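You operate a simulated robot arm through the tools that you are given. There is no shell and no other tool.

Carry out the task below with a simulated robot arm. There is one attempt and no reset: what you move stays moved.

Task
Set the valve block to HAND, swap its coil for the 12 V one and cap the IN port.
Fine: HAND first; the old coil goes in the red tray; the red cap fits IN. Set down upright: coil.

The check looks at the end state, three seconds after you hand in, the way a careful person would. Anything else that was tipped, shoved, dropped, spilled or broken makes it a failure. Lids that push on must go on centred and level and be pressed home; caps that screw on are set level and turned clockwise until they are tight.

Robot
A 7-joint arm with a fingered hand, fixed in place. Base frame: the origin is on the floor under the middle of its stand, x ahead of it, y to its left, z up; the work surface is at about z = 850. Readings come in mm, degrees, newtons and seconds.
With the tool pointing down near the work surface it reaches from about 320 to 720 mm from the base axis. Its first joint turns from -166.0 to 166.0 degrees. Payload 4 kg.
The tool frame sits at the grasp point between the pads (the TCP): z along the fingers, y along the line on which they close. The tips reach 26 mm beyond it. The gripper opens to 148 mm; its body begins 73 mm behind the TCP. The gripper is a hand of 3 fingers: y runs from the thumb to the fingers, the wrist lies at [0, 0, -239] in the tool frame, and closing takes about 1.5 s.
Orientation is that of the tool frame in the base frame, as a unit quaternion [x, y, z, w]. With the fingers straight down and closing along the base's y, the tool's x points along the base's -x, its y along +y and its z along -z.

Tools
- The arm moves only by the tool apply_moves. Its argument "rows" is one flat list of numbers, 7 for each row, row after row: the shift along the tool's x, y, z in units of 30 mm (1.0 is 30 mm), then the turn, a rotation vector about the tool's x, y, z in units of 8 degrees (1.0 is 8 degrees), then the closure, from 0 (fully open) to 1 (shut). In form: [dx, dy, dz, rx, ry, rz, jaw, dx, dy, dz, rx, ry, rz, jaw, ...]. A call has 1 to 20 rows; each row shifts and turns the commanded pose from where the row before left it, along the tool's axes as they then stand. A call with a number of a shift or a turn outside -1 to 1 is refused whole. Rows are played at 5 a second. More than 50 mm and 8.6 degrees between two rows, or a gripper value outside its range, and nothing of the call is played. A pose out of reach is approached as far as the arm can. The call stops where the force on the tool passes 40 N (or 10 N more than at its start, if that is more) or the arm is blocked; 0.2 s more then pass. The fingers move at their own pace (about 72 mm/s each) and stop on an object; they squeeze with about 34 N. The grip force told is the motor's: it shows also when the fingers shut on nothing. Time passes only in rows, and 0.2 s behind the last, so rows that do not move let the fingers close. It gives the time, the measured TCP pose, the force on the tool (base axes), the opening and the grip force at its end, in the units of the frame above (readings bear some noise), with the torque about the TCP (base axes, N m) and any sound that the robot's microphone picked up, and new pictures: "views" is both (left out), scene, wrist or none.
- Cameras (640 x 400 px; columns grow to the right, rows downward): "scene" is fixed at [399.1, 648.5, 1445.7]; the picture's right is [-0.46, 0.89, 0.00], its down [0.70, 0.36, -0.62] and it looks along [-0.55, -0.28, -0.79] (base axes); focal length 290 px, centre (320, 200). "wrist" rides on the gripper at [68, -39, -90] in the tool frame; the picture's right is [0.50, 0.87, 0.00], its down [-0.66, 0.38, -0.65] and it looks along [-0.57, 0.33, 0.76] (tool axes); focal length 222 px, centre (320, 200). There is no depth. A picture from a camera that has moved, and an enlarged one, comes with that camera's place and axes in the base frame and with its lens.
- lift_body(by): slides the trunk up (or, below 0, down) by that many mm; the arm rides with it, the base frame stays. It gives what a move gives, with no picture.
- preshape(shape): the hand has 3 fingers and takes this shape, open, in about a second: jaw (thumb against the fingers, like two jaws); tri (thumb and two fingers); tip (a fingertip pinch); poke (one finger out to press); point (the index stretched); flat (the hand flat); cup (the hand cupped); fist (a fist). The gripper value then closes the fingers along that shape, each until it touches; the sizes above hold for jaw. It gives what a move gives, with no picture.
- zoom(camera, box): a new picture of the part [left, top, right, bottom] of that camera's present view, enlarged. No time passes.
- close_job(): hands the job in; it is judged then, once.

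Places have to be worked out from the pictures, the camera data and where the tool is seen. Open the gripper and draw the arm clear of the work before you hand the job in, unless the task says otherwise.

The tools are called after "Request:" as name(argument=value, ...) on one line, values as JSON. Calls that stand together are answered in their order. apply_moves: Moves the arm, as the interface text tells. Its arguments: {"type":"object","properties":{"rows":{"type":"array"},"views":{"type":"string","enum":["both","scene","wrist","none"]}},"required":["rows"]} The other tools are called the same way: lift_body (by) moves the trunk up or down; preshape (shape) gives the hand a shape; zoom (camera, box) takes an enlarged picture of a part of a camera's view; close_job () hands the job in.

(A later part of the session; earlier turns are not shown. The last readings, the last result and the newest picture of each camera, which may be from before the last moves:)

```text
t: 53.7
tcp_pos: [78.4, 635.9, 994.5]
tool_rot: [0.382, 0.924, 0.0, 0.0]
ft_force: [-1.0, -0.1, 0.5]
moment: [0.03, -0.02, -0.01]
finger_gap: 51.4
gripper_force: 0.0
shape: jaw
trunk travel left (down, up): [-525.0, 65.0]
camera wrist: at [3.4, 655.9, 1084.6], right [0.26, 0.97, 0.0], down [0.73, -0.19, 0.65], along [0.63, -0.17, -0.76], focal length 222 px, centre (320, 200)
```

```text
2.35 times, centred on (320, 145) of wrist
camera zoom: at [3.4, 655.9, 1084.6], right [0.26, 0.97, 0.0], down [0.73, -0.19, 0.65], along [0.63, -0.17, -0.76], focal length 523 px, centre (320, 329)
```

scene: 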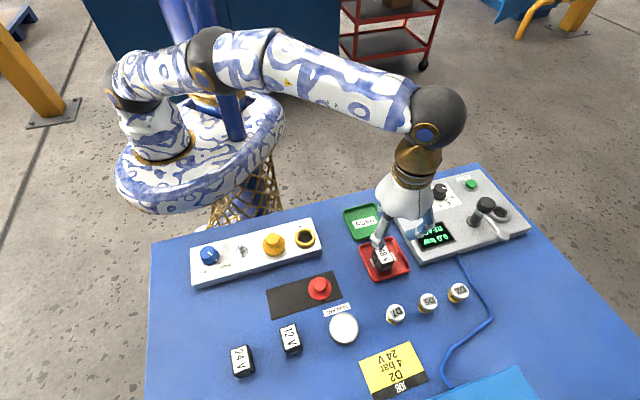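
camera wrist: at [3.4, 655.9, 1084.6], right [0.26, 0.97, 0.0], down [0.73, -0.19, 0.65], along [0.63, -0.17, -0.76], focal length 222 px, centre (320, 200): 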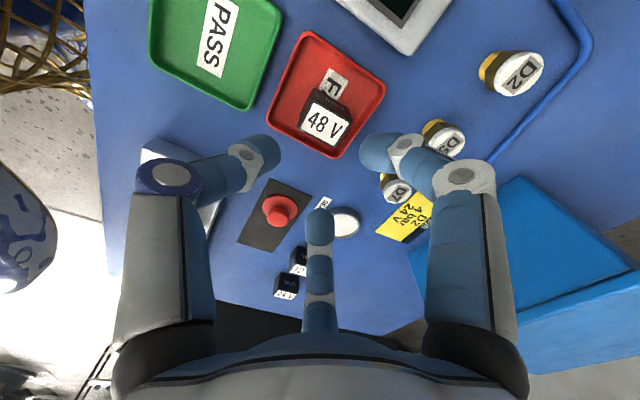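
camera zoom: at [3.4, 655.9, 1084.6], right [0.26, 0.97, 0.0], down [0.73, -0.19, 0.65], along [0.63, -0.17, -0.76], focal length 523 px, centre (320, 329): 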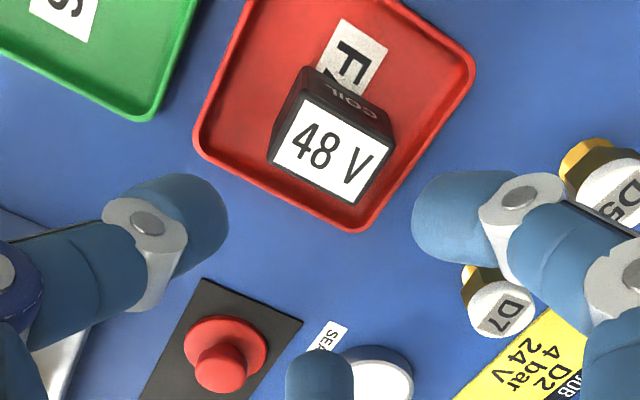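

The 48 V coil stands upright near the middle of the red tray. Now I carry the open hand over to the 12 V coil at about (310.6, 544), turned to match its 47.5° lie.

Request:
apply_moves(rows=[-0.634, 0.276, 0, 0, 0, 0, 0.65, -0.634, 0.276, 0, 0, 0, 0, 0.65, -0.634, 0.276, 0, 0, 0, 0, 0.65, -0.634, 0.276, 0, 0, 0, 0, 0.65, -0.634, 0.276, 0, 0, 0, 0, 0.65, -0.634, 0.276, 0, 0, 0, 0, 0.65, -0.634, 0.276, 0, 0, 0, 0, 0.65, -0.634, 0.276, 0, 0, 0, 0, 0.65, -0.634, 0.276, 0, 0, 0, 0, 0.65, -0.634, 0.276, 0, 0, 0, 0, 0.65, -0.634, 0.276, 0, 0, 0, 0, 0.65, -0.634, 0.276, 0, 0, 0, 0, 0.65, 0, 0, 0.5, 0, 0, -0.31, 0.65, 0, 0, 0.5, 0, 0, 0, 0.65, 0, 0, 0, 0, 0, 0, 0.65], views="both")

Request:
zoom(camera="wrist", box=[220, 60, 420, 230])

Request:
zoom(camera="scene", box=[210, 240, 370, 390])

```text
t: 56.9
tcp_pos: [311.1, 544.1, 962.3]
tool_rot: [0.362, 0.932, -0.001, -0.001]
ft_force: [-0.9, 0.0, -0.9]
moment: [-0.01, 0.01, -0.02]
finger_gap: 51.4
gripper_force: 0.0
shape: jaw
trunk travel left (down, up): [-525.0, 65.0]
camera wrist: at [235.4, 561.2, 1052.0], right [0.22, 0.98, 0.0], down [0.74, -0.16, 0.65], along [0.64, -0.14, -0.76], focal length 222 px, centre (320, 200)
```

scene: 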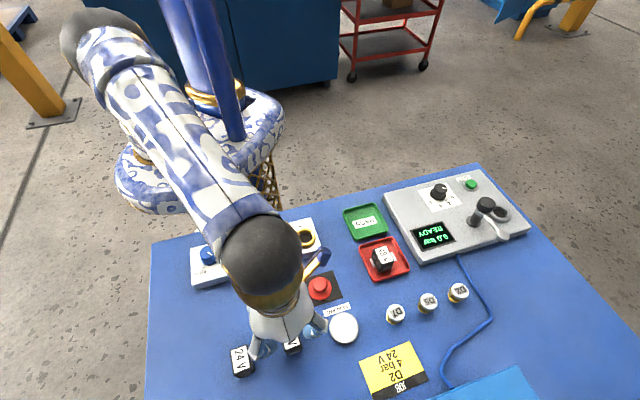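
wrist: 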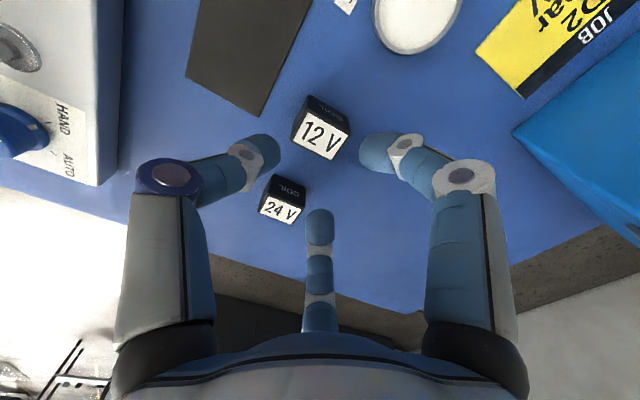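

```text
2.35 times, centred on (320, 145) of wrist
camera zoom: at [235.4, 561.2, 1052.0], right [0.22, 0.98, 0.0], down [0.74, -0.16, 0.65], along [0.64, -0.14, -0.76], focal length 523 px, centre (320, 329)
```

zoom: 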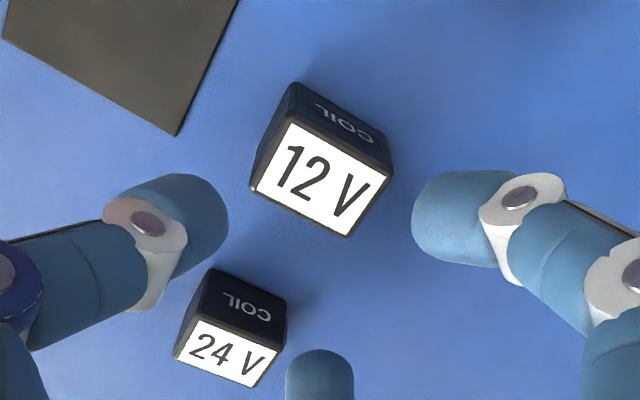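

```text
2.67 times, centred on (290, 315) of scene
camera zoom: at [399.1, 648.5, 1445.7], right [-0.46, 0.89, 0.0], down [0.7, 0.36, -0.62], along [-0.55, -0.28, -0.79], focal length 772 px, centre (400, -107)
```

zoom: 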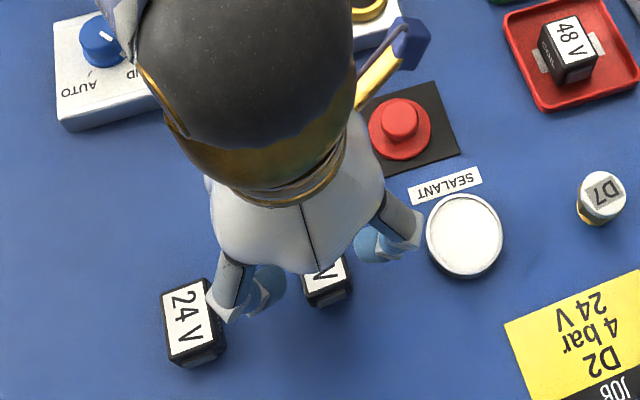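

The 12 V coil sits at about (311, 543.7), lying at 46–47°. I centre the hand and lower to TCP z about 883, then check clearance.

Request:
apply_moves(rows=[0.017, -0.06, 0.5, 0, 0, 0, 0.65, 0, 0, 0.6, 0, 0, 0, 0.65, 0, 0, 0.6, 0, 0, 0, 0.65, 0, 0, 0.5, 0, 0, 0, 0.65, 0, 0, 0.44, 0, 0, 0, 0.65, 0, 0, 0, 0, 0, 0, 0.65], views="both")

Request:
zoom(camera="wrist", box=[220, 80, 420, 230])

Request:
zoom(camera="scene", box=[230, 290, 350, 390])

```text
t: 58.3
tcp_pos: [311.0, 541.1, 883.4]
tool_rot: [0.361, 0.933, 0.0, 0.0]
ft_force: [0.4, -0.6, -0.6]
moment: [0.02, 0.02, 0.01]
finger_gap: 51.6
gripper_force: 0.1
shape: jaw
trunk travel left (down, up): [-525.0, 65.0]
camera wrist: at [234.3, 558.5, 972.8], right [0.22, 0.98, 0.0], down [0.74, -0.16, 0.65], along [0.64, -0.14, -0.76], focal length 222 px, centre (320, 200)
```

scene: 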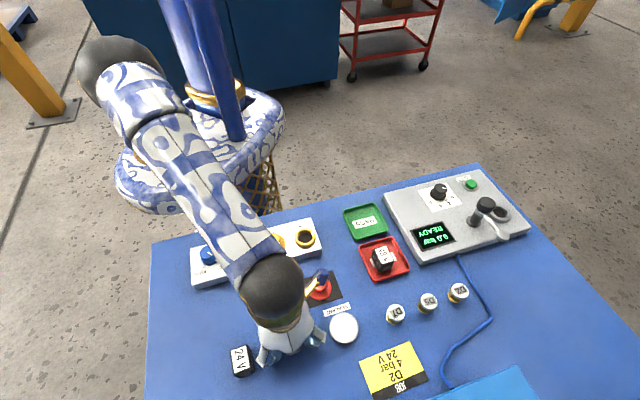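
wrist: 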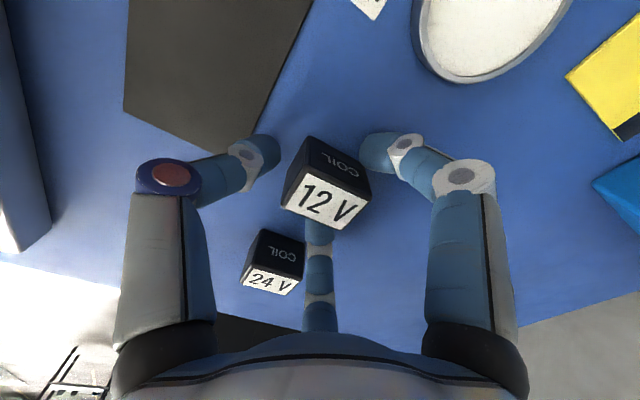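

```text
2.67 times, centred on (320, 155) of wrist
camera zoom: at [234.3, 558.5, 972.8], right [0.22, 0.98, 0.0], down [0.74, -0.16, 0.65], along [0.64, -0.14, -0.76], focal length 592 px, centre (320, 320)
```

zoom: 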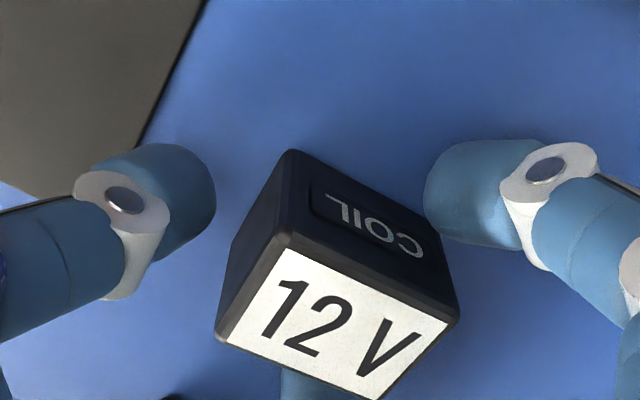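

```text
4.00 times, centred on (290, 340) of scene
camera zoom: at [399.1, 648.5, 1445.7], right [-0.46, 0.89, 0.0], down [0.7, 0.36, -0.62], along [-0.55, -0.28, -0.79], focal length 1158 px, centre (440, -360)
```

zoom: 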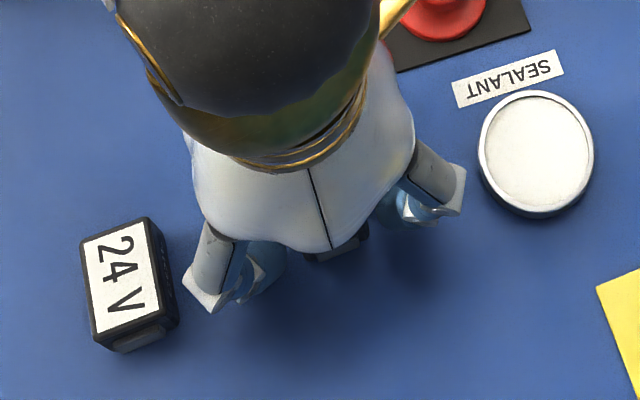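

The coil sits about 2 mm to one side; I shift the hand by that and close.

Request:
apply_moves(rows=[0.034, 0.058, 0, 0, 0, 0, 0.65, 0, 0, 0, 0, 0, 0, 0.72, 0, 0, 0, 0, 0, 0, 0.8, 0, 0, 0, 0, 0, 0, 0.9, 0, 0, 0, 0, 0, 0, 1, 0, 0, 0, 0, 0, 0, 1], views="both")

Request:
zoom(camera="wrist", box=[220, 80, 420, 230])

```text
t: 59.7
tcp_pos: [311.0, 544.3, 883.9]
tool_rot: [0.361, 0.932, 0.0, 0.0]
ft_force: [-0.3, 0.0, 1.0]
moment: [0.01, 0.04, 0.01]
finger_gap: 31.9
gripper_force: 33.7
shape: jaw
trunk travel left (down, up): [-525.0, 65.0]
camera wrist: at [234.4, 561.0, 973.3], right [0.22, 0.98, 0.0], down [0.74, -0.16, 0.65], along [0.64, -0.14, -0.76], focal length 222 px, centre (320, 200)
```

scene: 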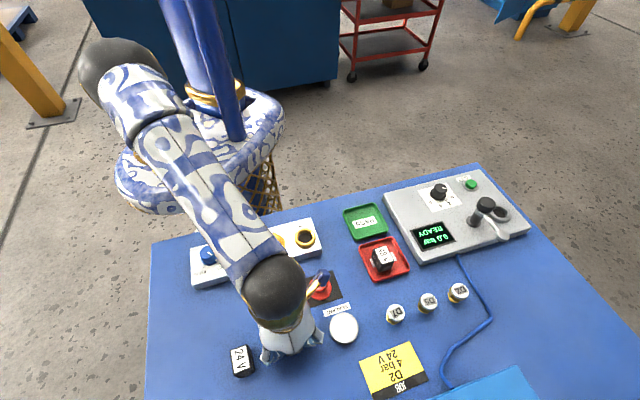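
wrist: 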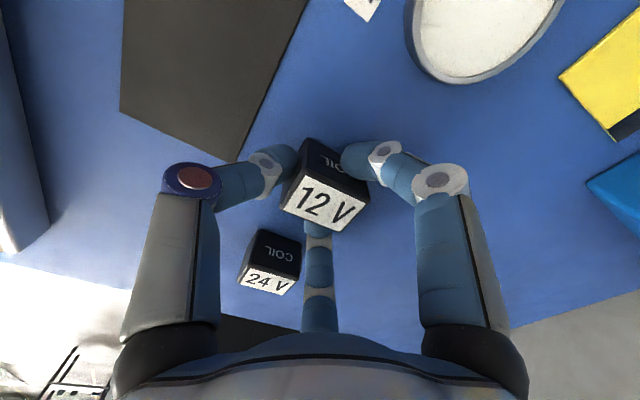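

```text
2.67 times, centred on (320, 155) of wrist
camera zoom: at [234.4, 561.0, 973.3], right [0.22, 0.98, 0.0], down [0.74, -0.16, 0.65], along [0.64, -0.14, -0.76], focal length 592 px, centre (320, 320)
```

zoom: 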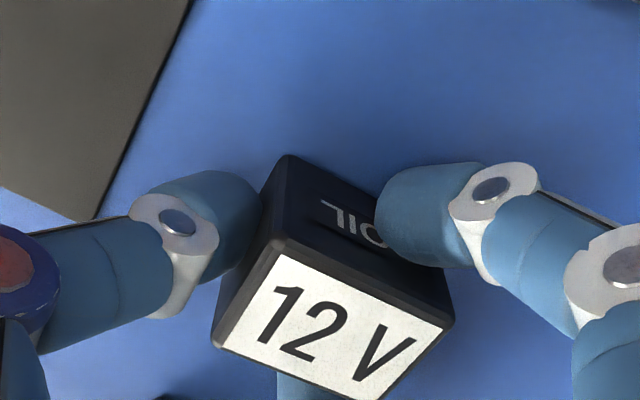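

The 12 V coil sits in the hand just as the 48 V one did, with the same image position and a 31.9 mm gap. I lift it, turn to 45° and carry it to above the post, aiming for the same tool position at which the old coil came off.

Request:
apply_moves(rows=[0, 0, -0.3, 0, 0, 0, 1, 0, 0, -0.6, 0, 0, 0, 1, 0, 0, -1, 0, 0, 0, 1, 0, 0, -1, 0, 0, 0, 1, 0, 0, -1, 0, 0, 0.31, 1, -0.198, -0.664, 0, 0, 0, 0, 1, -0.198, -0.664, 0, 0, 0, 0, 1, -0.198, -0.664, 0, 0, 0, 0, 1, -0.198, -0.664, 0, 0, 0, 0, 1, -0.198, -0.664, 0, 0, 0, 0, 1, -0.198, -0.664, 0, 0, 0, 0, 1, -0.198, -0.664, 0, 0, 0, 0, 1, -0.198, -0.664, 0, 0, 0, 0, 1, -0.198, -0.664, 0, 0, 0, 0, 1, -0.198, -0.664, 0, 0, 0, 0, 1, 0, 0, 0, 0, 0, 0, 1], views="both")

Request:
zoom(camera="wrist", box=[220, 80, 420, 230])

Request:
zoom(camera="scene", box=[180, 180, 300, 270])

```text
t: 63.1
tcp_pos: [210.3, 363.1, 1001.3]
tool_rot: [0.381, 0.924, 0.0, 0.0]
ft_force: [0.9, -0.5, -0.7]
moment: [0.01, -0.01, -0.01]
finger_gap: 31.5
gripper_force: 33.9
shape: jaw
trunk travel left (down, up): [-525.0, 65.0]
camera wrist: at [134.3, 385.4, 1090.0], right [0.26, 0.97, 0.0], down [0.73, -0.19, 0.65], along [0.63, -0.17, -0.76], focal length 222 px, centre (320, 200)
```

scene: 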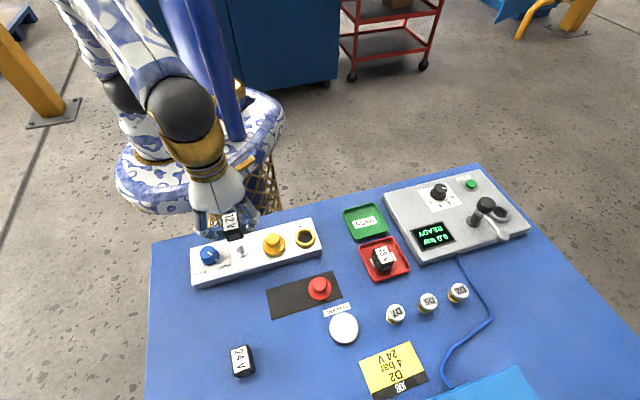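
wrist: 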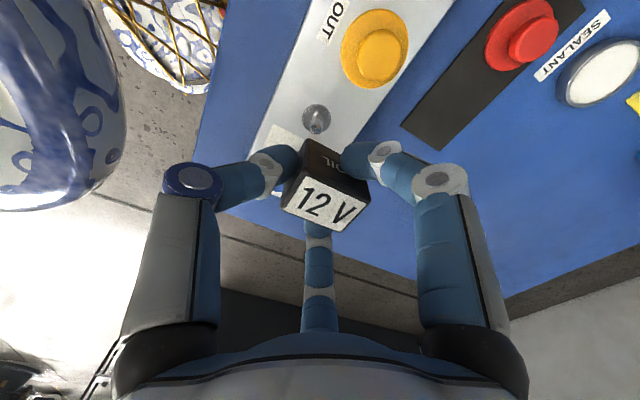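

```text
2.67 times, centred on (320, 155) of wrist
camera zoom: at [134.3, 385.4, 1090.0], right [0.26, 0.97, 0.0], down [0.73, -0.19, 0.65], along [0.63, -0.17, -0.76], focal length 592 px, centre (320, 320)
```

zoom: 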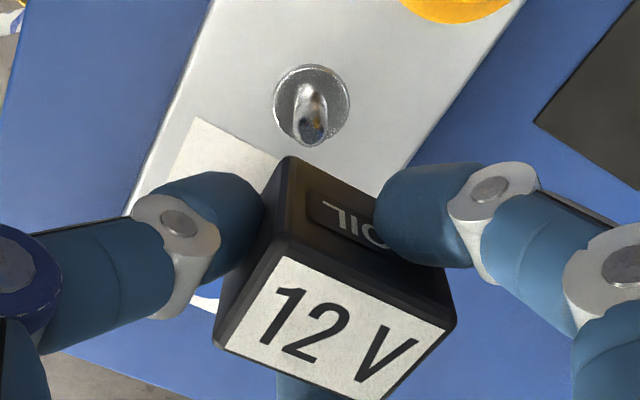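

```text
4.44 times, centred on (240, 225) of scene
camera zoom: at [399.1, 648.5, 1445.7], right [-0.46, 0.89, 0.0], down [0.7, 0.36, -0.62], along [-0.55, -0.28, -0.79], focal length 1287 px, centre (676, 89)
```

zoom: 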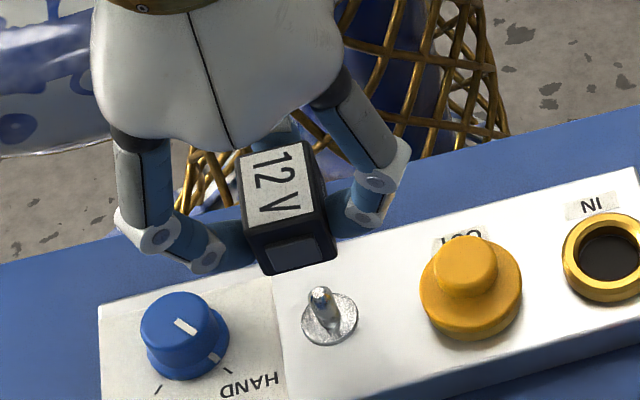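

The 12 V coil is above the post. I correct by about 4 mm and lower to just over the post's top, then re-check the tool position.

Request:
apply_moves(rows=[-0.139, -0.045, 0, 0, 0, 0, 1, 0, 0, 0.6, 0, 0, 0, 1, 0, 0, 0.6, 0, 0, 0, 1, 0, 0, 0.6, 0, 0, 0, 1, 0, 0, 0, 0, 0, 0, 1], views="both")

Request:
zoom(camera="wrist", box=[220, 80, 420, 230])

Request:
zoom(camera="scene", box=[190, 190, 290, 270])

```text
t: 64.3
tcp_pos: [212.1, 359.7, 949.6]
tool_rot: [0.381, 0.924, 0.0, 0.0]
ft_force: [-0.4, 0.5, -1.4]
moment: [0.0, -0.02, -0.02]
finger_gap: 31.6
gripper_force: 33.4
shape: jaw
trunk travel left (down, up): [-525.0, 65.0]
camera wrist: at [135.8, 380.3, 1038.0], right [0.26, 0.97, 0.0], down [0.73, -0.19, 0.65], along [0.63, -0.17, -0.76], focal length 222 px, centre (320, 200)
```

scene: 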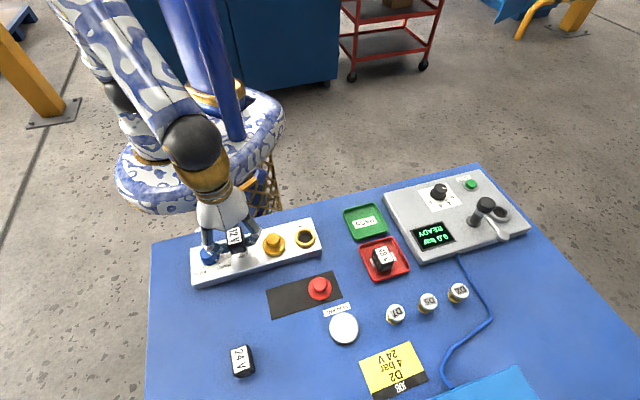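
wrist: 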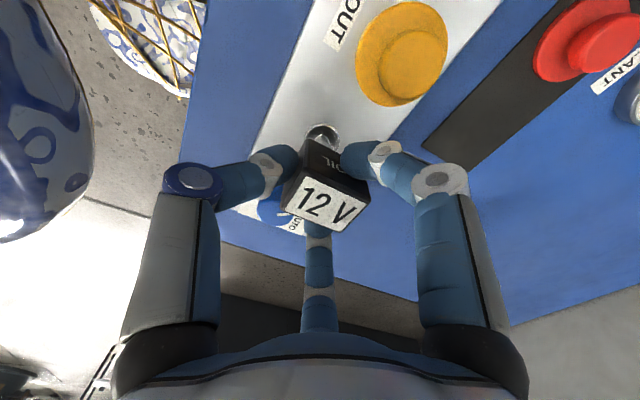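

```text
2.67 times, centred on (320, 155) of wrist
camera zoom: at [135.8, 380.3, 1038.0], right [0.26, 0.97, 0.0], down [0.73, -0.19, 0.65], along [0.63, -0.17, -0.76], focal length 592 px, centre (320, 320)
```

zoom: 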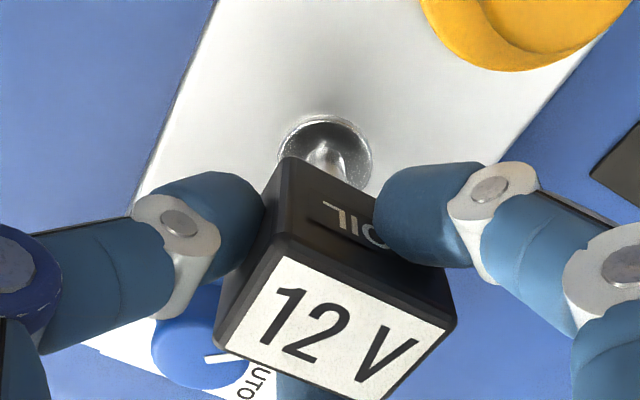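

```text
5.00 times, centred on (240, 230) of scene
camera zoom: at [399.1, 648.5, 1445.7], right [-0.46, 0.89, 0.0], down [0.7, 0.36, -0.62], along [-0.55, -0.28, -0.79], focal length 1448 px, centre (720, 50)
```

zoom: 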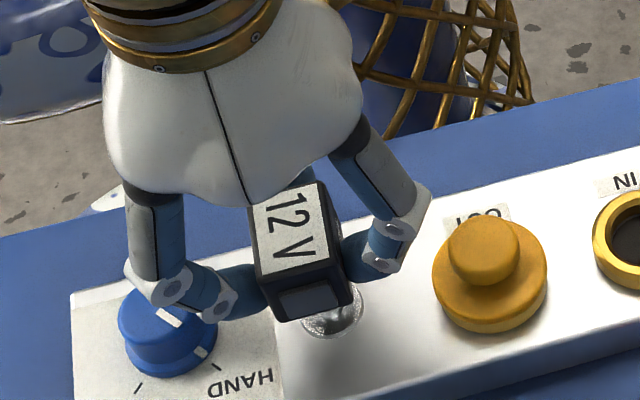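

The tool reads (211.5, 359.8) and I aim for about (210.7, 360.4). I correct, lower another 10 mm and read again.

Request:
apply_moves(rows=[0.035, -0.007, 0.17, 0, 0, 0, 1, 0, 0, 0.17, 0, 0, 0, 1, 0, 0, 0, 0, 0, 0, 1], views="both")

Request:
zoom(camera="wrist", box=[220, 80, 420, 230])

Request:
zoom(camera="scene", box=[190, 200, 290, 280])

```text
t: 65.1
tcp_pos: [211.8, 359.0, 937.7]
tool_rot: [0.382, 0.924, 0.0, 0.0]
ft_force: [0.0, -0.6, -0.9]
moment: [0.01, 0.0, 0.0]
finger_gap: 31.5
gripper_force: 33.6
shape: jaw
trunk travel left (down, up): [-525.0, 65.0]
camera wrist: at [135.6, 380.3, 1027.8], right [0.26, 0.97, 0.0], down [0.73, -0.19, 0.65], along [0.63, -0.17, -0.76], focal length 222 px, centre (320, 200)
```

scene: 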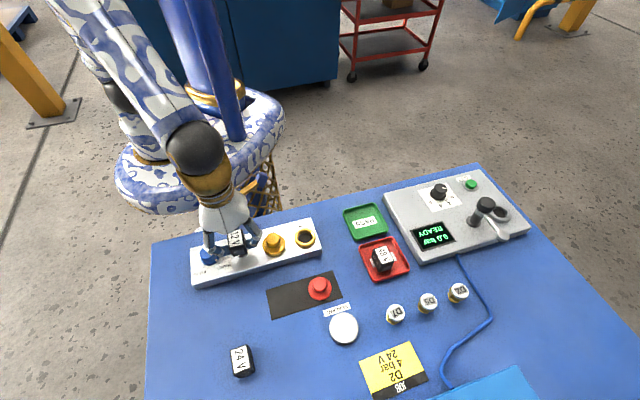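
wrist: 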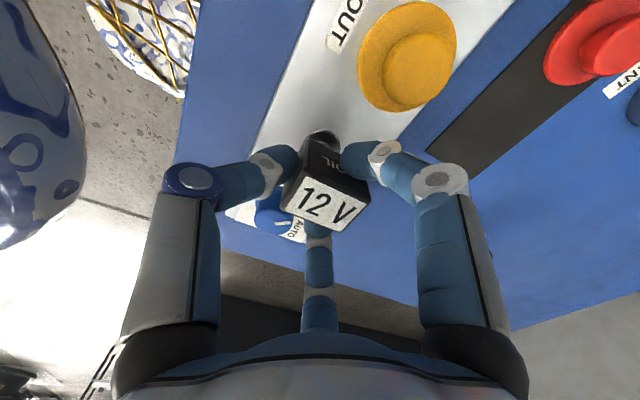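

```text
2.67 times, centred on (320, 155) of wrist
camera zoom: at [135.6, 380.3, 1027.8], right [0.26, 0.97, 0.0], down [0.73, -0.19, 0.65], along [0.63, -0.17, -0.76], focal length 592 px, centre (320, 320)
```

zoom: 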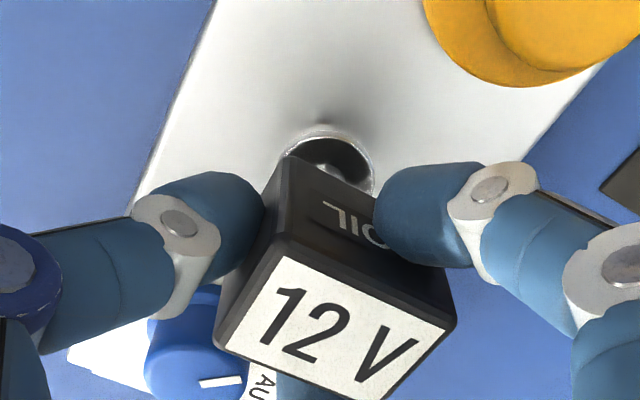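

```text
5.00 times, centred on (240, 240) of scene
camera zoom: at [399.1, 648.5, 1445.7], right [-0.46, 0.89, 0.0], down [0.7, 0.36, -0.62], along [-0.55, -0.28, -0.79], focal length 1448 px, centre (720, 0)
```

zoom: 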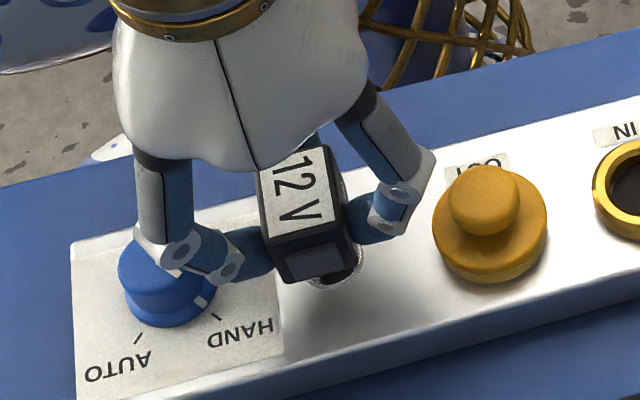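

The tool is within about a millimetre of where I want it. I shift it 1.5 mm along the block and lower gently onto the post, watching for an early contact.

Request:
apply_moves(rows=[0.05, 0.005, 0, 0, 0, 0, 1, 0, 0, 0.1, 0, 0, 0, 1, 0, 0, 0.1, 0, 0, 0, 1, 0, 0, 0, 0, 0, 0, 1], views="wrist")

Request:
apply_moves(rows=[0, 0, 0.1, 0, 0, 0, 1, 0, 0, 0.1, 0, 0, 0, 1, 0, 0, 0, 0, 0, 0, 1], views="wrist")

```text
t: 66.1
tcp_pos: [210.6, 360.0, 932.2]
tool_rot: [0.382, 0.924, 0.0, 0.001]
ft_force: [0.0, 0.1, -1.0]
moment: [0.01, 0.01, -0.05]
finger_gap: 31.9
gripper_force: 33.5
shape: jaw
trunk travel left (down, up): [-525.0, 65.0]
camera wrist: at [134.3, 381.4, 1020.9], right [0.26, 0.97, 0.0], down [0.73, -0.19, 0.65], along [0.63, -0.17, -0.76], focal length 222 px, centre (320, 200)
```

wrist: 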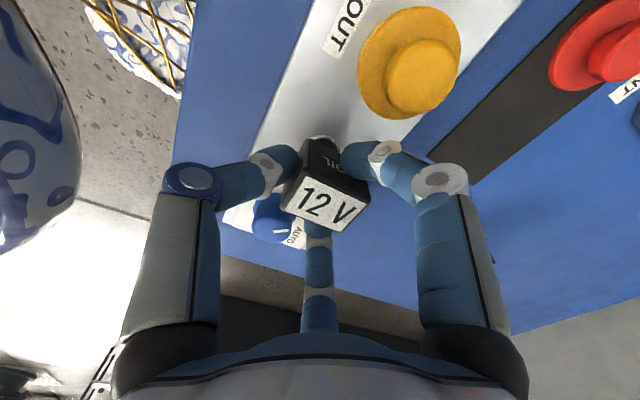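

```text
t: 66.9
tcp_pos: [209.7, 360.2, 924.7]
tool_rot: [0.382, 0.924, 0.001, 0.0]
ft_force: [0.3, -0.4, -1.7]
moment: [-0.01, -0.01, 0.05]
finger_gap: 31.7
gripper_force: 33.9
shape: jaw
trunk travel left (down, up): [-525.0, 65.0]
camera wrist: at [135.0, 381.7, 1014.6], right [0.26, 0.97, 0.0], down [0.73, -0.19, 0.65], along [0.63, -0.17, -0.76], focal length 222 px, centre (320, 200)
```

wrist: 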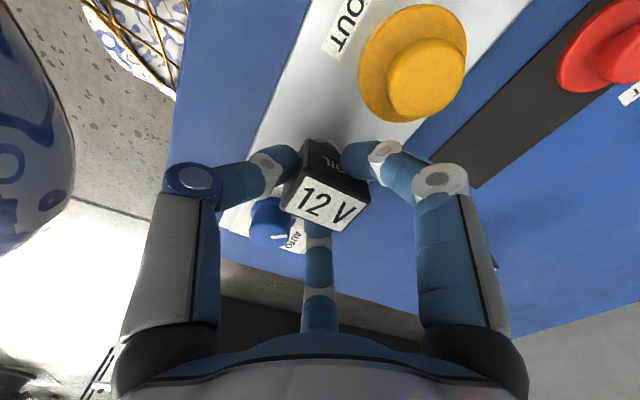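

The coil bottom is now below the post's top with no contact force, so the post is in the bore. I go on down in small steps to the seat.

Request:
apply_moves(rows=[0, 0, 0.1, 0, 0, 0, 1, 0, 0, 0.1, 0, 0, 0, 1, 0, 0, 0, 0, 0, 0, 1], views="none")

Request:
apply_moves(rows=[0, 0, 0.07, 0, 0, 0, 1, 0, 0, 0, 0, 0, 0, 1], views="none")

Request:
apply_moves(rows=[0, 0, 0.05, 0, 0, 0, 1, 0, 0, 0, 0, 0, 0, 1], views="both")

Request:
zoom(camera="scene", box=[190, 200, 290, 280])

```text
t: 67.7
tcp_pos: [210.6, 359.5, 918.8]
tool_rot: [0.382, 0.924, 0.0, 0.001]
ft_force: [-0.8, -0.7, -0.8]
moment: [0.0, 0.02, 0.0]
finger_gap: 31.6
gripper_force: 34.2
shape: jaw
trunk travel left (down, up): [-525.0, 65.0]
```

```text
t: 68.3
tcp_pos: [210.4, 360.2, 917.5]
tool_rot: [0.382, 0.924, 0.0, -0.001]
ft_force: [-0.1, 1.0, -0.8]
moment: [-0.03, 0.02, 0.01]
finger_gap: 31.2
gripper_force: 33.8
shape: jaw
trunk travel left (down, up): [-525.0, 65.0]
```

```text
t: 68.9
tcp_pos: [210.3, 361.0, 915.9]
tool_rot: [0.382, 0.924, 0.0, 0.001]
ft_force: [0.1, -0.3, -1.1]
moment: [-0.03, 0.02, 0.02]
finger_gap: 31.5
gripper_force: 33.7
shape: jaw
trunk travel left (down, up): [-525.0, 65.0]
camera wrist: at [134.7, 381.3, 1005.0], right [0.26, 0.97, 0.0], down [0.73, -0.19, 0.65], along [0.63, -0.17, -0.76], focal length 222 px, centre (320, 200)
```

scene: 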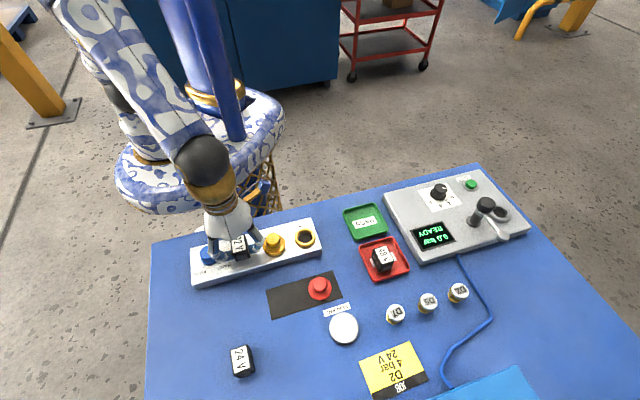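
wrist: 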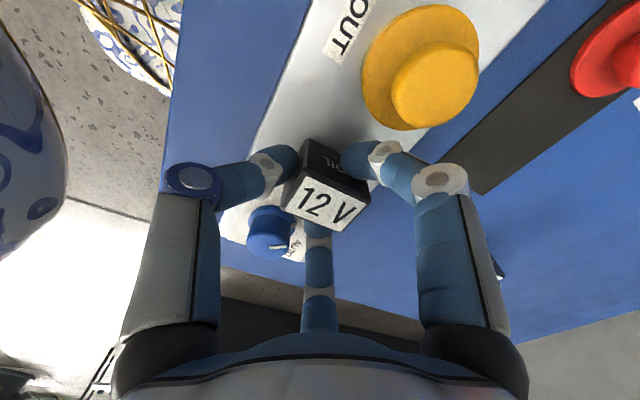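

```text
5.00 times, centred on (240, 240) of scene
camera zoom: at [399.1, 648.5, 1445.7], right [-0.46, 0.89, 0.0], down [0.7, 0.36, -0.62], along [-0.55, -0.28, -0.79], focal length 1448 px, centre (720, 0)
```

zoom: 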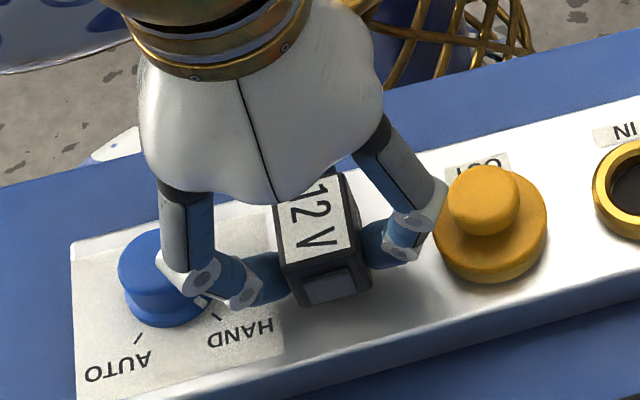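

No contact yet at z 915. I continue in 1.5 mm steps until it seats, then press lightly.

Request:
apply_moves(rows=[0, 0, 0.05, 0, 0, 0, 1, 0, 0, 0, 0, 0, 0, 1], views="none")

Request:
apply_moves(rows=[0, 0, 0.05, 0, 0, 0, 1, 0, 0, 0, 0, 0, 0, 1], views="none")

Request:
apply_moves(rows=[0, 0, 0.05, 0, 0, 0, 1, 0, 0, 0, 0, 0, 0, 1], views="none")

Request:
apply_moves(rows=[0, 0, 0.05, 0, 0, 0, 1, 0, 0, 0, 0, 0, 0, 1], views="both")

Request:
zoom(camera="scene", box=[190, 200, 290, 280])

```text
t: 69.5
tcp_pos: [210.8, 361.8, 914.1]
tool_rot: [0.382, 0.924, -0.001, 0.0]
ft_force: [-0.7, -0.4, -1.2]
moment: [-0.01, -0.01, -0.03]
finger_gap: 31.7
gripper_force: 33.9
shape: jaw
trunk travel left (down, up): [-525.0, 65.0]
```

```text
t: 70.1
tcp_pos: [211.3, 360.7, 913.4]
tool_rot: [0.382, 0.924, 0.0, 0.001]
ft_force: [0.5, -0.2, 6.8]
moment: [0.01, -0.01, -0.03]
finger_gap: 31.6
gripper_force: 33.9
shape: jaw
trunk travel left (down, up): [-525.0, 65.0]
```

```text
t: 70.7
tcp_pos: [209.4, 360.8, 911.3]
tool_rot: [0.382, 0.924, 0.002, 0.001]
ft_force: [2.1, 0.5, 25.9]
moment: [0.02, -0.1, 0.07]
finger_gap: 32.2
gripper_force: 33.8
shape: jaw
trunk travel left (down, up): [-525.0, 65.0]
```

```text
t: 71.3
tcp_pos: [211.3, 360.8, 912.3]
tool_rot: [0.383, 0.924, 0.004, 0.0]
ft_force: [-1.1, -4.4, 26.4]
moment: [-0.14, 0.01, 0.02]
finger_gap: 33.5
gripper_force: 34.6
shape: jaw
trunk travel left (down, up): [-525.0, 65.0]
stopped in row 2: the force on the tool passed its limit at 41 N (the readings are from after the stop); the commanded pose is now the measured one
camera wrist: at [134.2, 381.4, 1001.3], right [0.26, 0.97, 0.01], down [0.73, -0.2, 0.66], along [0.63, -0.16, -0.76], focal length 222 px, centre (320, 200)
```

scene: 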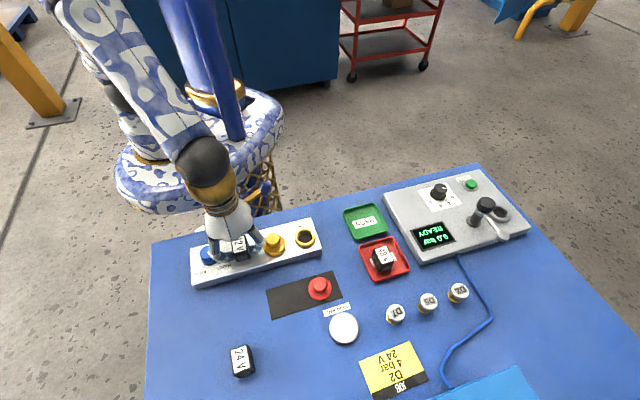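
wrist: 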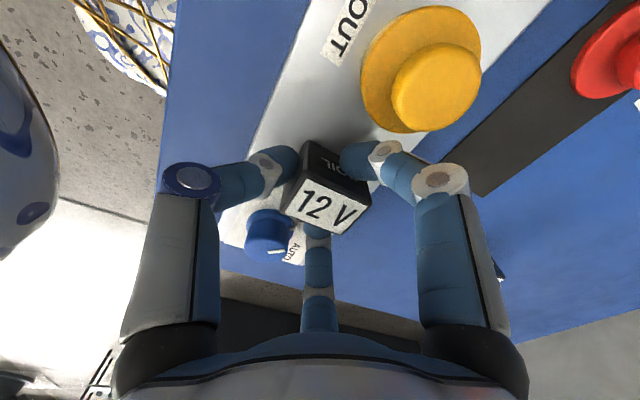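

```text
5.00 times, centred on (240, 240) of scene
camera zoom: at [399.1, 648.5, 1445.7], right [-0.46, 0.89, 0.0], down [0.7, 0.36, -0.62], along [-0.55, -0.28, -0.79], focal length 1448 px, centre (720, 0)
```

zoom: 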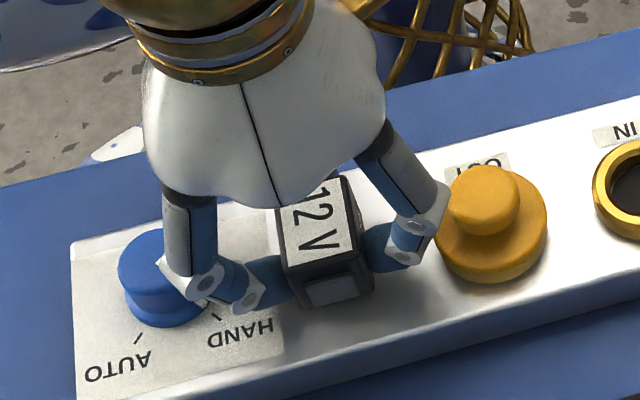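

It seated at about z 912 with a firm central force of 40 N, at the same image position as the old coil. I ease off, open the hand slightly and rise straight up.

Request:
apply_moves(rows=[0, 0, -0.05, 0, 0, 0, 1, 0, 0, 0, 0, 0, 0, 1, 0, 0, 0, 0, 0, 0, 0.76, 0, 0, 0, 0, 0, 0, 0.74, 0, 0, 0, 0, 0, 0, 0.72, 0, 0, 0, 0, 0, 0, 0.7], views="both")

Request:
zoom(camera="wrist", box=[220, 80, 420, 230])

Request:
apply_moves(rows=[0, 0, -0.3, 0, 0, 0, 0.7, 0, 0, -0.5, 0, 0, 0, 0.7, 0, 0, -0.8, 0, 0, 0, 0.7, 0, 0, -0.9, 0, 0, 0, 0.7, 0, 0, -0.9, 0, 0, 0, 0.65, 0, 0, 0, 0, 0, 0, 0.65], views="both")

Request:
zoom(camera="scene", box=[180, 210, 340, 310])

Request:
zoom(camera="wrist", box=[220, 60, 420, 230])

```text
t: 72.7
tcp_pos: [210.6, 362.9, 911.8]
tool_rot: [0.382, 0.924, 0.001, 0.0]
ft_force: [-0.9, -0.4, -0.5]
moment: [-0.02, 0.01, 0.01]
finger_gap: 44.2
gripper_force: 0.1
shape: jaw
trunk travel left (down, up): [-525.0, 65.0]
camera wrist: at [134.5, 382.7, 1001.3], right [0.26, 0.97, 0.0], down [0.73, -0.2, 0.65], along [0.63, -0.17, -0.76], focal length 222 px, centre (320, 200)
```

scene: 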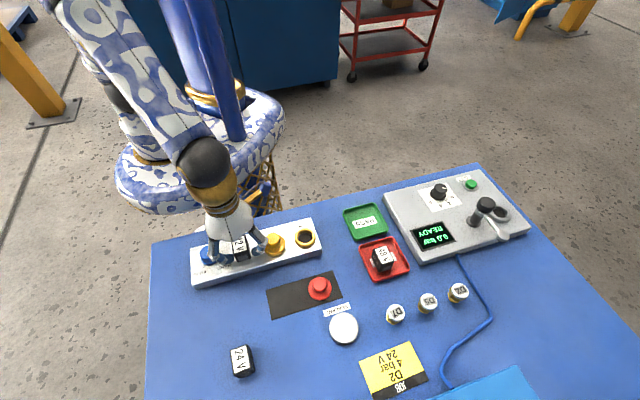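
wrist: 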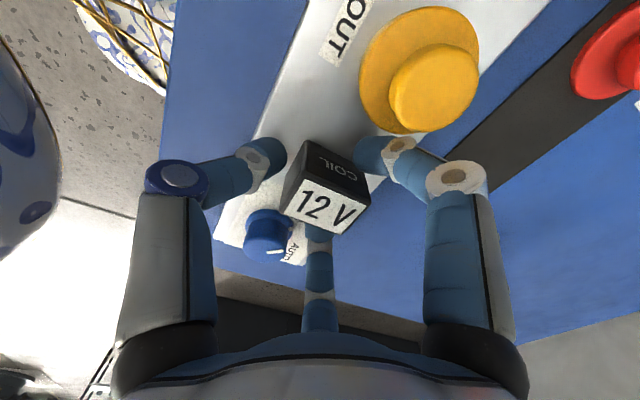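

```text
2.67 times, centred on (320, 155) of wrist
camera zoom: at [134.5, 382.7, 1001.3], right [0.26, 0.97, 0.0], down [0.73, -0.2, 0.65], along [0.63, -0.17, -0.76], focal length 592 px, centre (320, 320)
```

zoom: 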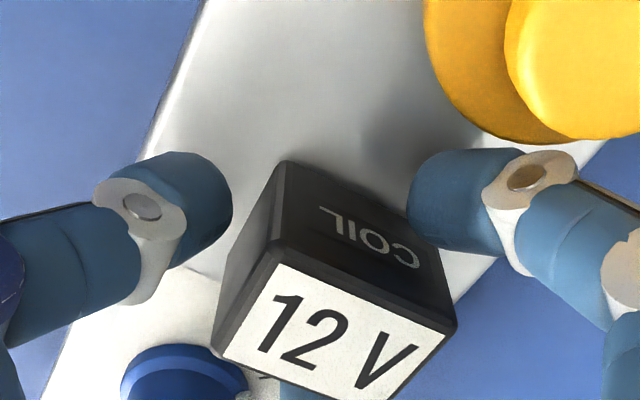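

```text
t: 74.1
tcp_pos: [208.5, 362.4, 1014.5]
tool_rot: [0.382, 0.924, 0.002, 0.0]
ft_force: [0.5, -0.1, -0.3]
moment: [0.02, 0.02, 0.03]
finger_gap: 51.3
gripper_force: 0.1
shape: jaw
trunk travel left (down, up): [-525.0, 65.0]
camera wrist: at [133.3, 382.4, 1103.4], right [0.26, 0.97, 0.0], down [0.73, -0.2, 0.65], along [0.63, -0.17, -0.76], focal length 222 px, centre (320, 200)
```

scene: 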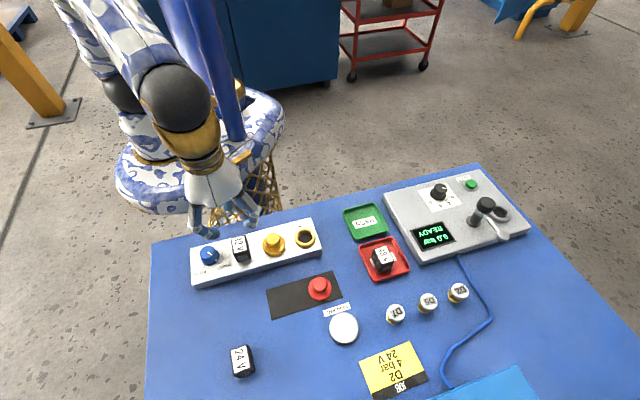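
wrist: 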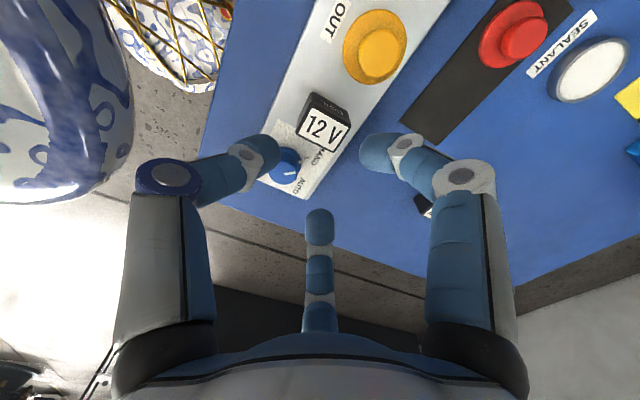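

```text
4.00 times, centred on (260, 260) of scene
camera zoom: at [399.1, 648.5, 1445.7], right [-0.46, 0.89, 0.0], down [0.7, 0.36, -0.62], along [-0.55, -0.28, -0.79], focal length 1158 px, centre (560, -40)
```

zoom: 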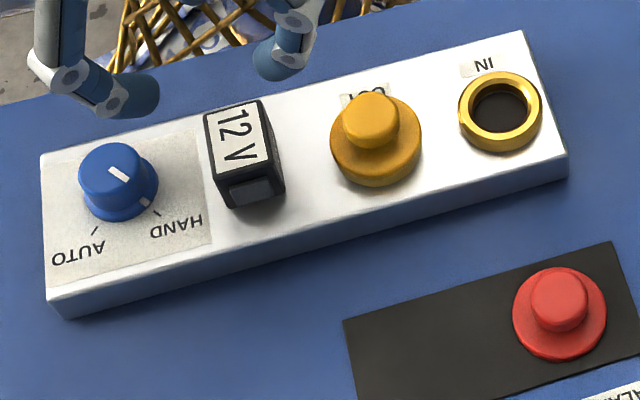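

```text
2.35 times, centred on (320, 145) of wrist
camera zoom: at [133.3, 382.4, 1103.4], right [0.26, 0.97, 0.0], down [0.73, -0.2, 0.65], along [0.63, -0.17, -0.76], focal length 523 px, centre (320, 329)
```

zoom: 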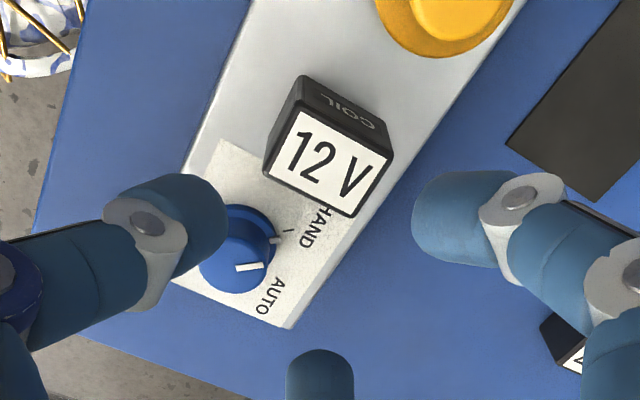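

The 12 V coil is on the block. I compare it with the earlier enlargement of the old coil's seat to be sure it stands level and fully down.

Request:
zoom(camera="scene", box=[188, 225, 268, 275])

Request:
zoom(camera="scene", box=[260, 260, 380, 340])

```text
8.00 times, centred on (228, 250) of scene
camera zoom: at [399.1, 648.5, 1445.7], right [-0.46, 0.89, 0.0], down [0.7, 0.36, -0.62], along [-0.55, -0.28, -0.79], focal length 2317 px, centre (1056, -200)
```

zoom: 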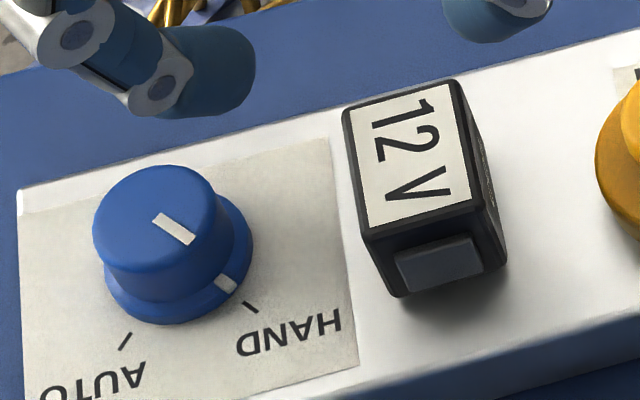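

```text
5.00 times, centred on (320, 300) of scene
camera zoom: at [399.1, 648.5, 1445.7], right [-0.46, 0.89, 0.0], down [0.7, 0.36, -0.62], along [-0.55, -0.28, -0.79], focal length 1448 px, centre (320, -300)
```

zoom: 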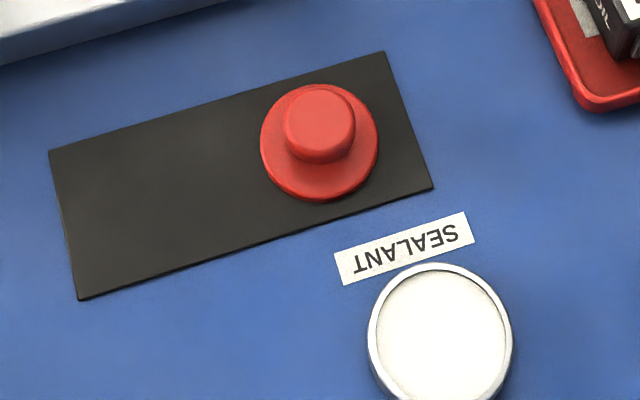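

The new coil is seated at the right height, but it stands about 3.4 mm off the post's centre on the side away from the robot. I go back down, grip it lightly at the same place, and draw it to centre.

Request:
apply_moves(rows=[0, 0.01, 0.8, 0, 0, 0, 0.65, 0, 0, 0.8, 0, 0, 0, 0.65, 0, 0, 0.8, 0, 0, 0, 0.65, 0, 0, 0.6, 0, 0, 0, 0.65, 0, 0, 0.33, 0, 0, 0, 0.65, 0, 0, 0, 0, 0, 0, 0.65], views="wrist")

Request:
zoom(camera="wrist", box=[220, 80, 420, 230])

```text
t: 75.5
tcp_pos: [209.8, 361.7, 914.0]
tool_rot: [0.382, 0.924, 0.002, 0.001]
ft_force: [0.3, 0.7, 0.0]
moment: [0.0, 0.02, 0.05]
finger_gap: 51.6
gripper_force: 0.0
shape: jaw
trunk travel left (down, up): [-525.0, 65.0]
camera wrist: at [133.7, 382.3, 1002.7], right [0.26, 0.97, 0.0], down [0.73, -0.2, 0.65], along [0.63, -0.17, -0.76], focal length 222 px, centre (320, 200)
```

wrist: 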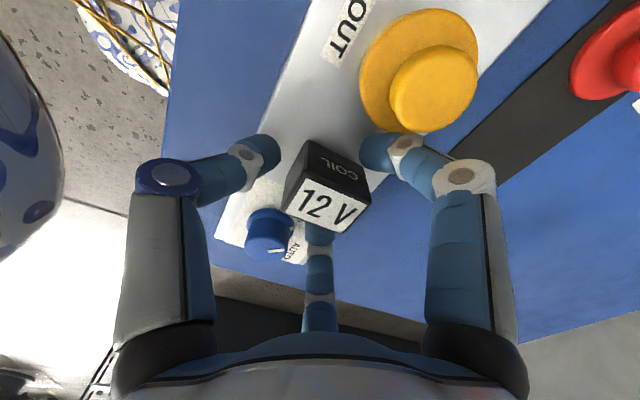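

```text
2.67 times, centred on (320, 155) of wrist
camera zoom: at [133.7, 382.3, 1002.7], right [0.26, 0.97, 0.0], down [0.73, -0.2, 0.65], along [0.63, -0.17, -0.76], focal length 592 px, centre (320, 320)
```

zoom: 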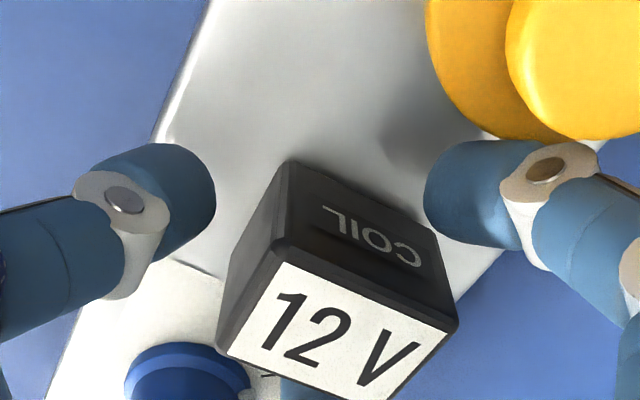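

Request:
apply_moves(rows=[0, 0, 0, 0, 0, 0, 0.72, 0, 0, 0, 0, 0, 0, 0.78, 0, 0, 0, 0, 0, 0, 0.9, 0, 0, 0, 0, 0, 0, 1, 0, 0, 0, 0, 0, 0, 1, 0, 0, -0.04, 0, 0, 0, 1, 0, 0, 0, 0, 0, 0, 1], views="both")

Request:
zoom(camera="scene", box=[188, 225, 268, 275])

Request:
zoom(camera="wrist", box=[220, 80, 420, 230])

```text
t: 77.1
tcp_pos: [209.7, 360.1, 914.7]
tool_rot: [0.381, 0.924, 0.002, 0.0]
ft_force: [-2.4, -1.7, -2.2]
moment: [-0.06, 0.07, -0.02]
finger_gap: 29.8
gripper_force: 33.8
shape: jaw
trunk travel left (down, up): [-525.0, 65.0]
camera wrist: at [134.1, 381.8, 1004.4], right [0.26, 0.97, 0.0], down [0.73, -0.2, 0.65], along [0.63, -0.17, -0.76], focal length 222 px, centre (320, 200)
```

scene: 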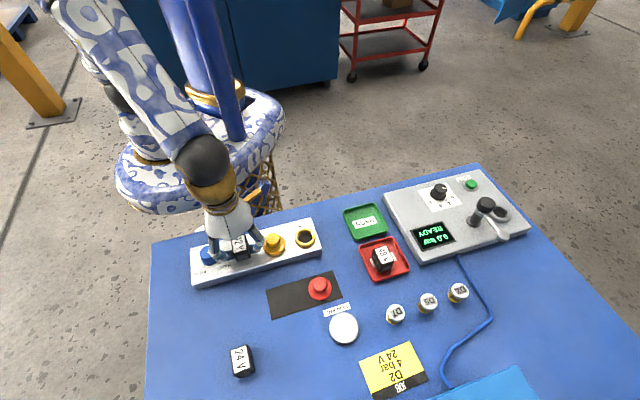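
wrist: 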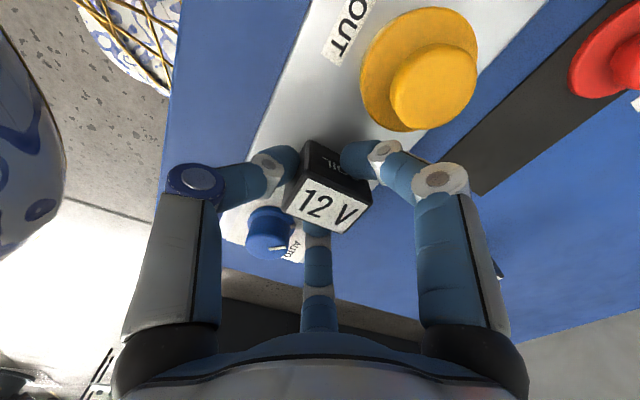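

```text
8.00 times, centred on (228, 250) of scene
camera zoom: at [399.1, 648.5, 1445.7], right [-0.46, 0.89, 0.0], down [0.7, 0.36, -0.62], along [-0.55, -0.28, -0.79], focal length 2317 px, centre (1056, -200)
```

zoom: 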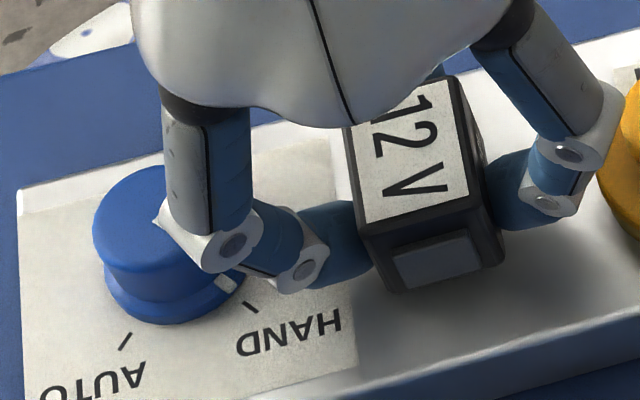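

```text
2.67 times, centred on (320, 155) of wrist
camera zoom: at [134.1, 381.8, 1004.4], right [0.26, 0.97, 0.0], down [0.73, -0.2, 0.65], along [0.63, -0.17, -0.76], focal length 592 px, centre (320, 320)
```

zoom: 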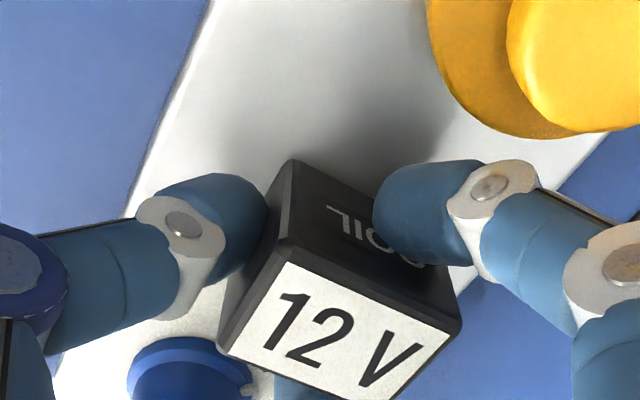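

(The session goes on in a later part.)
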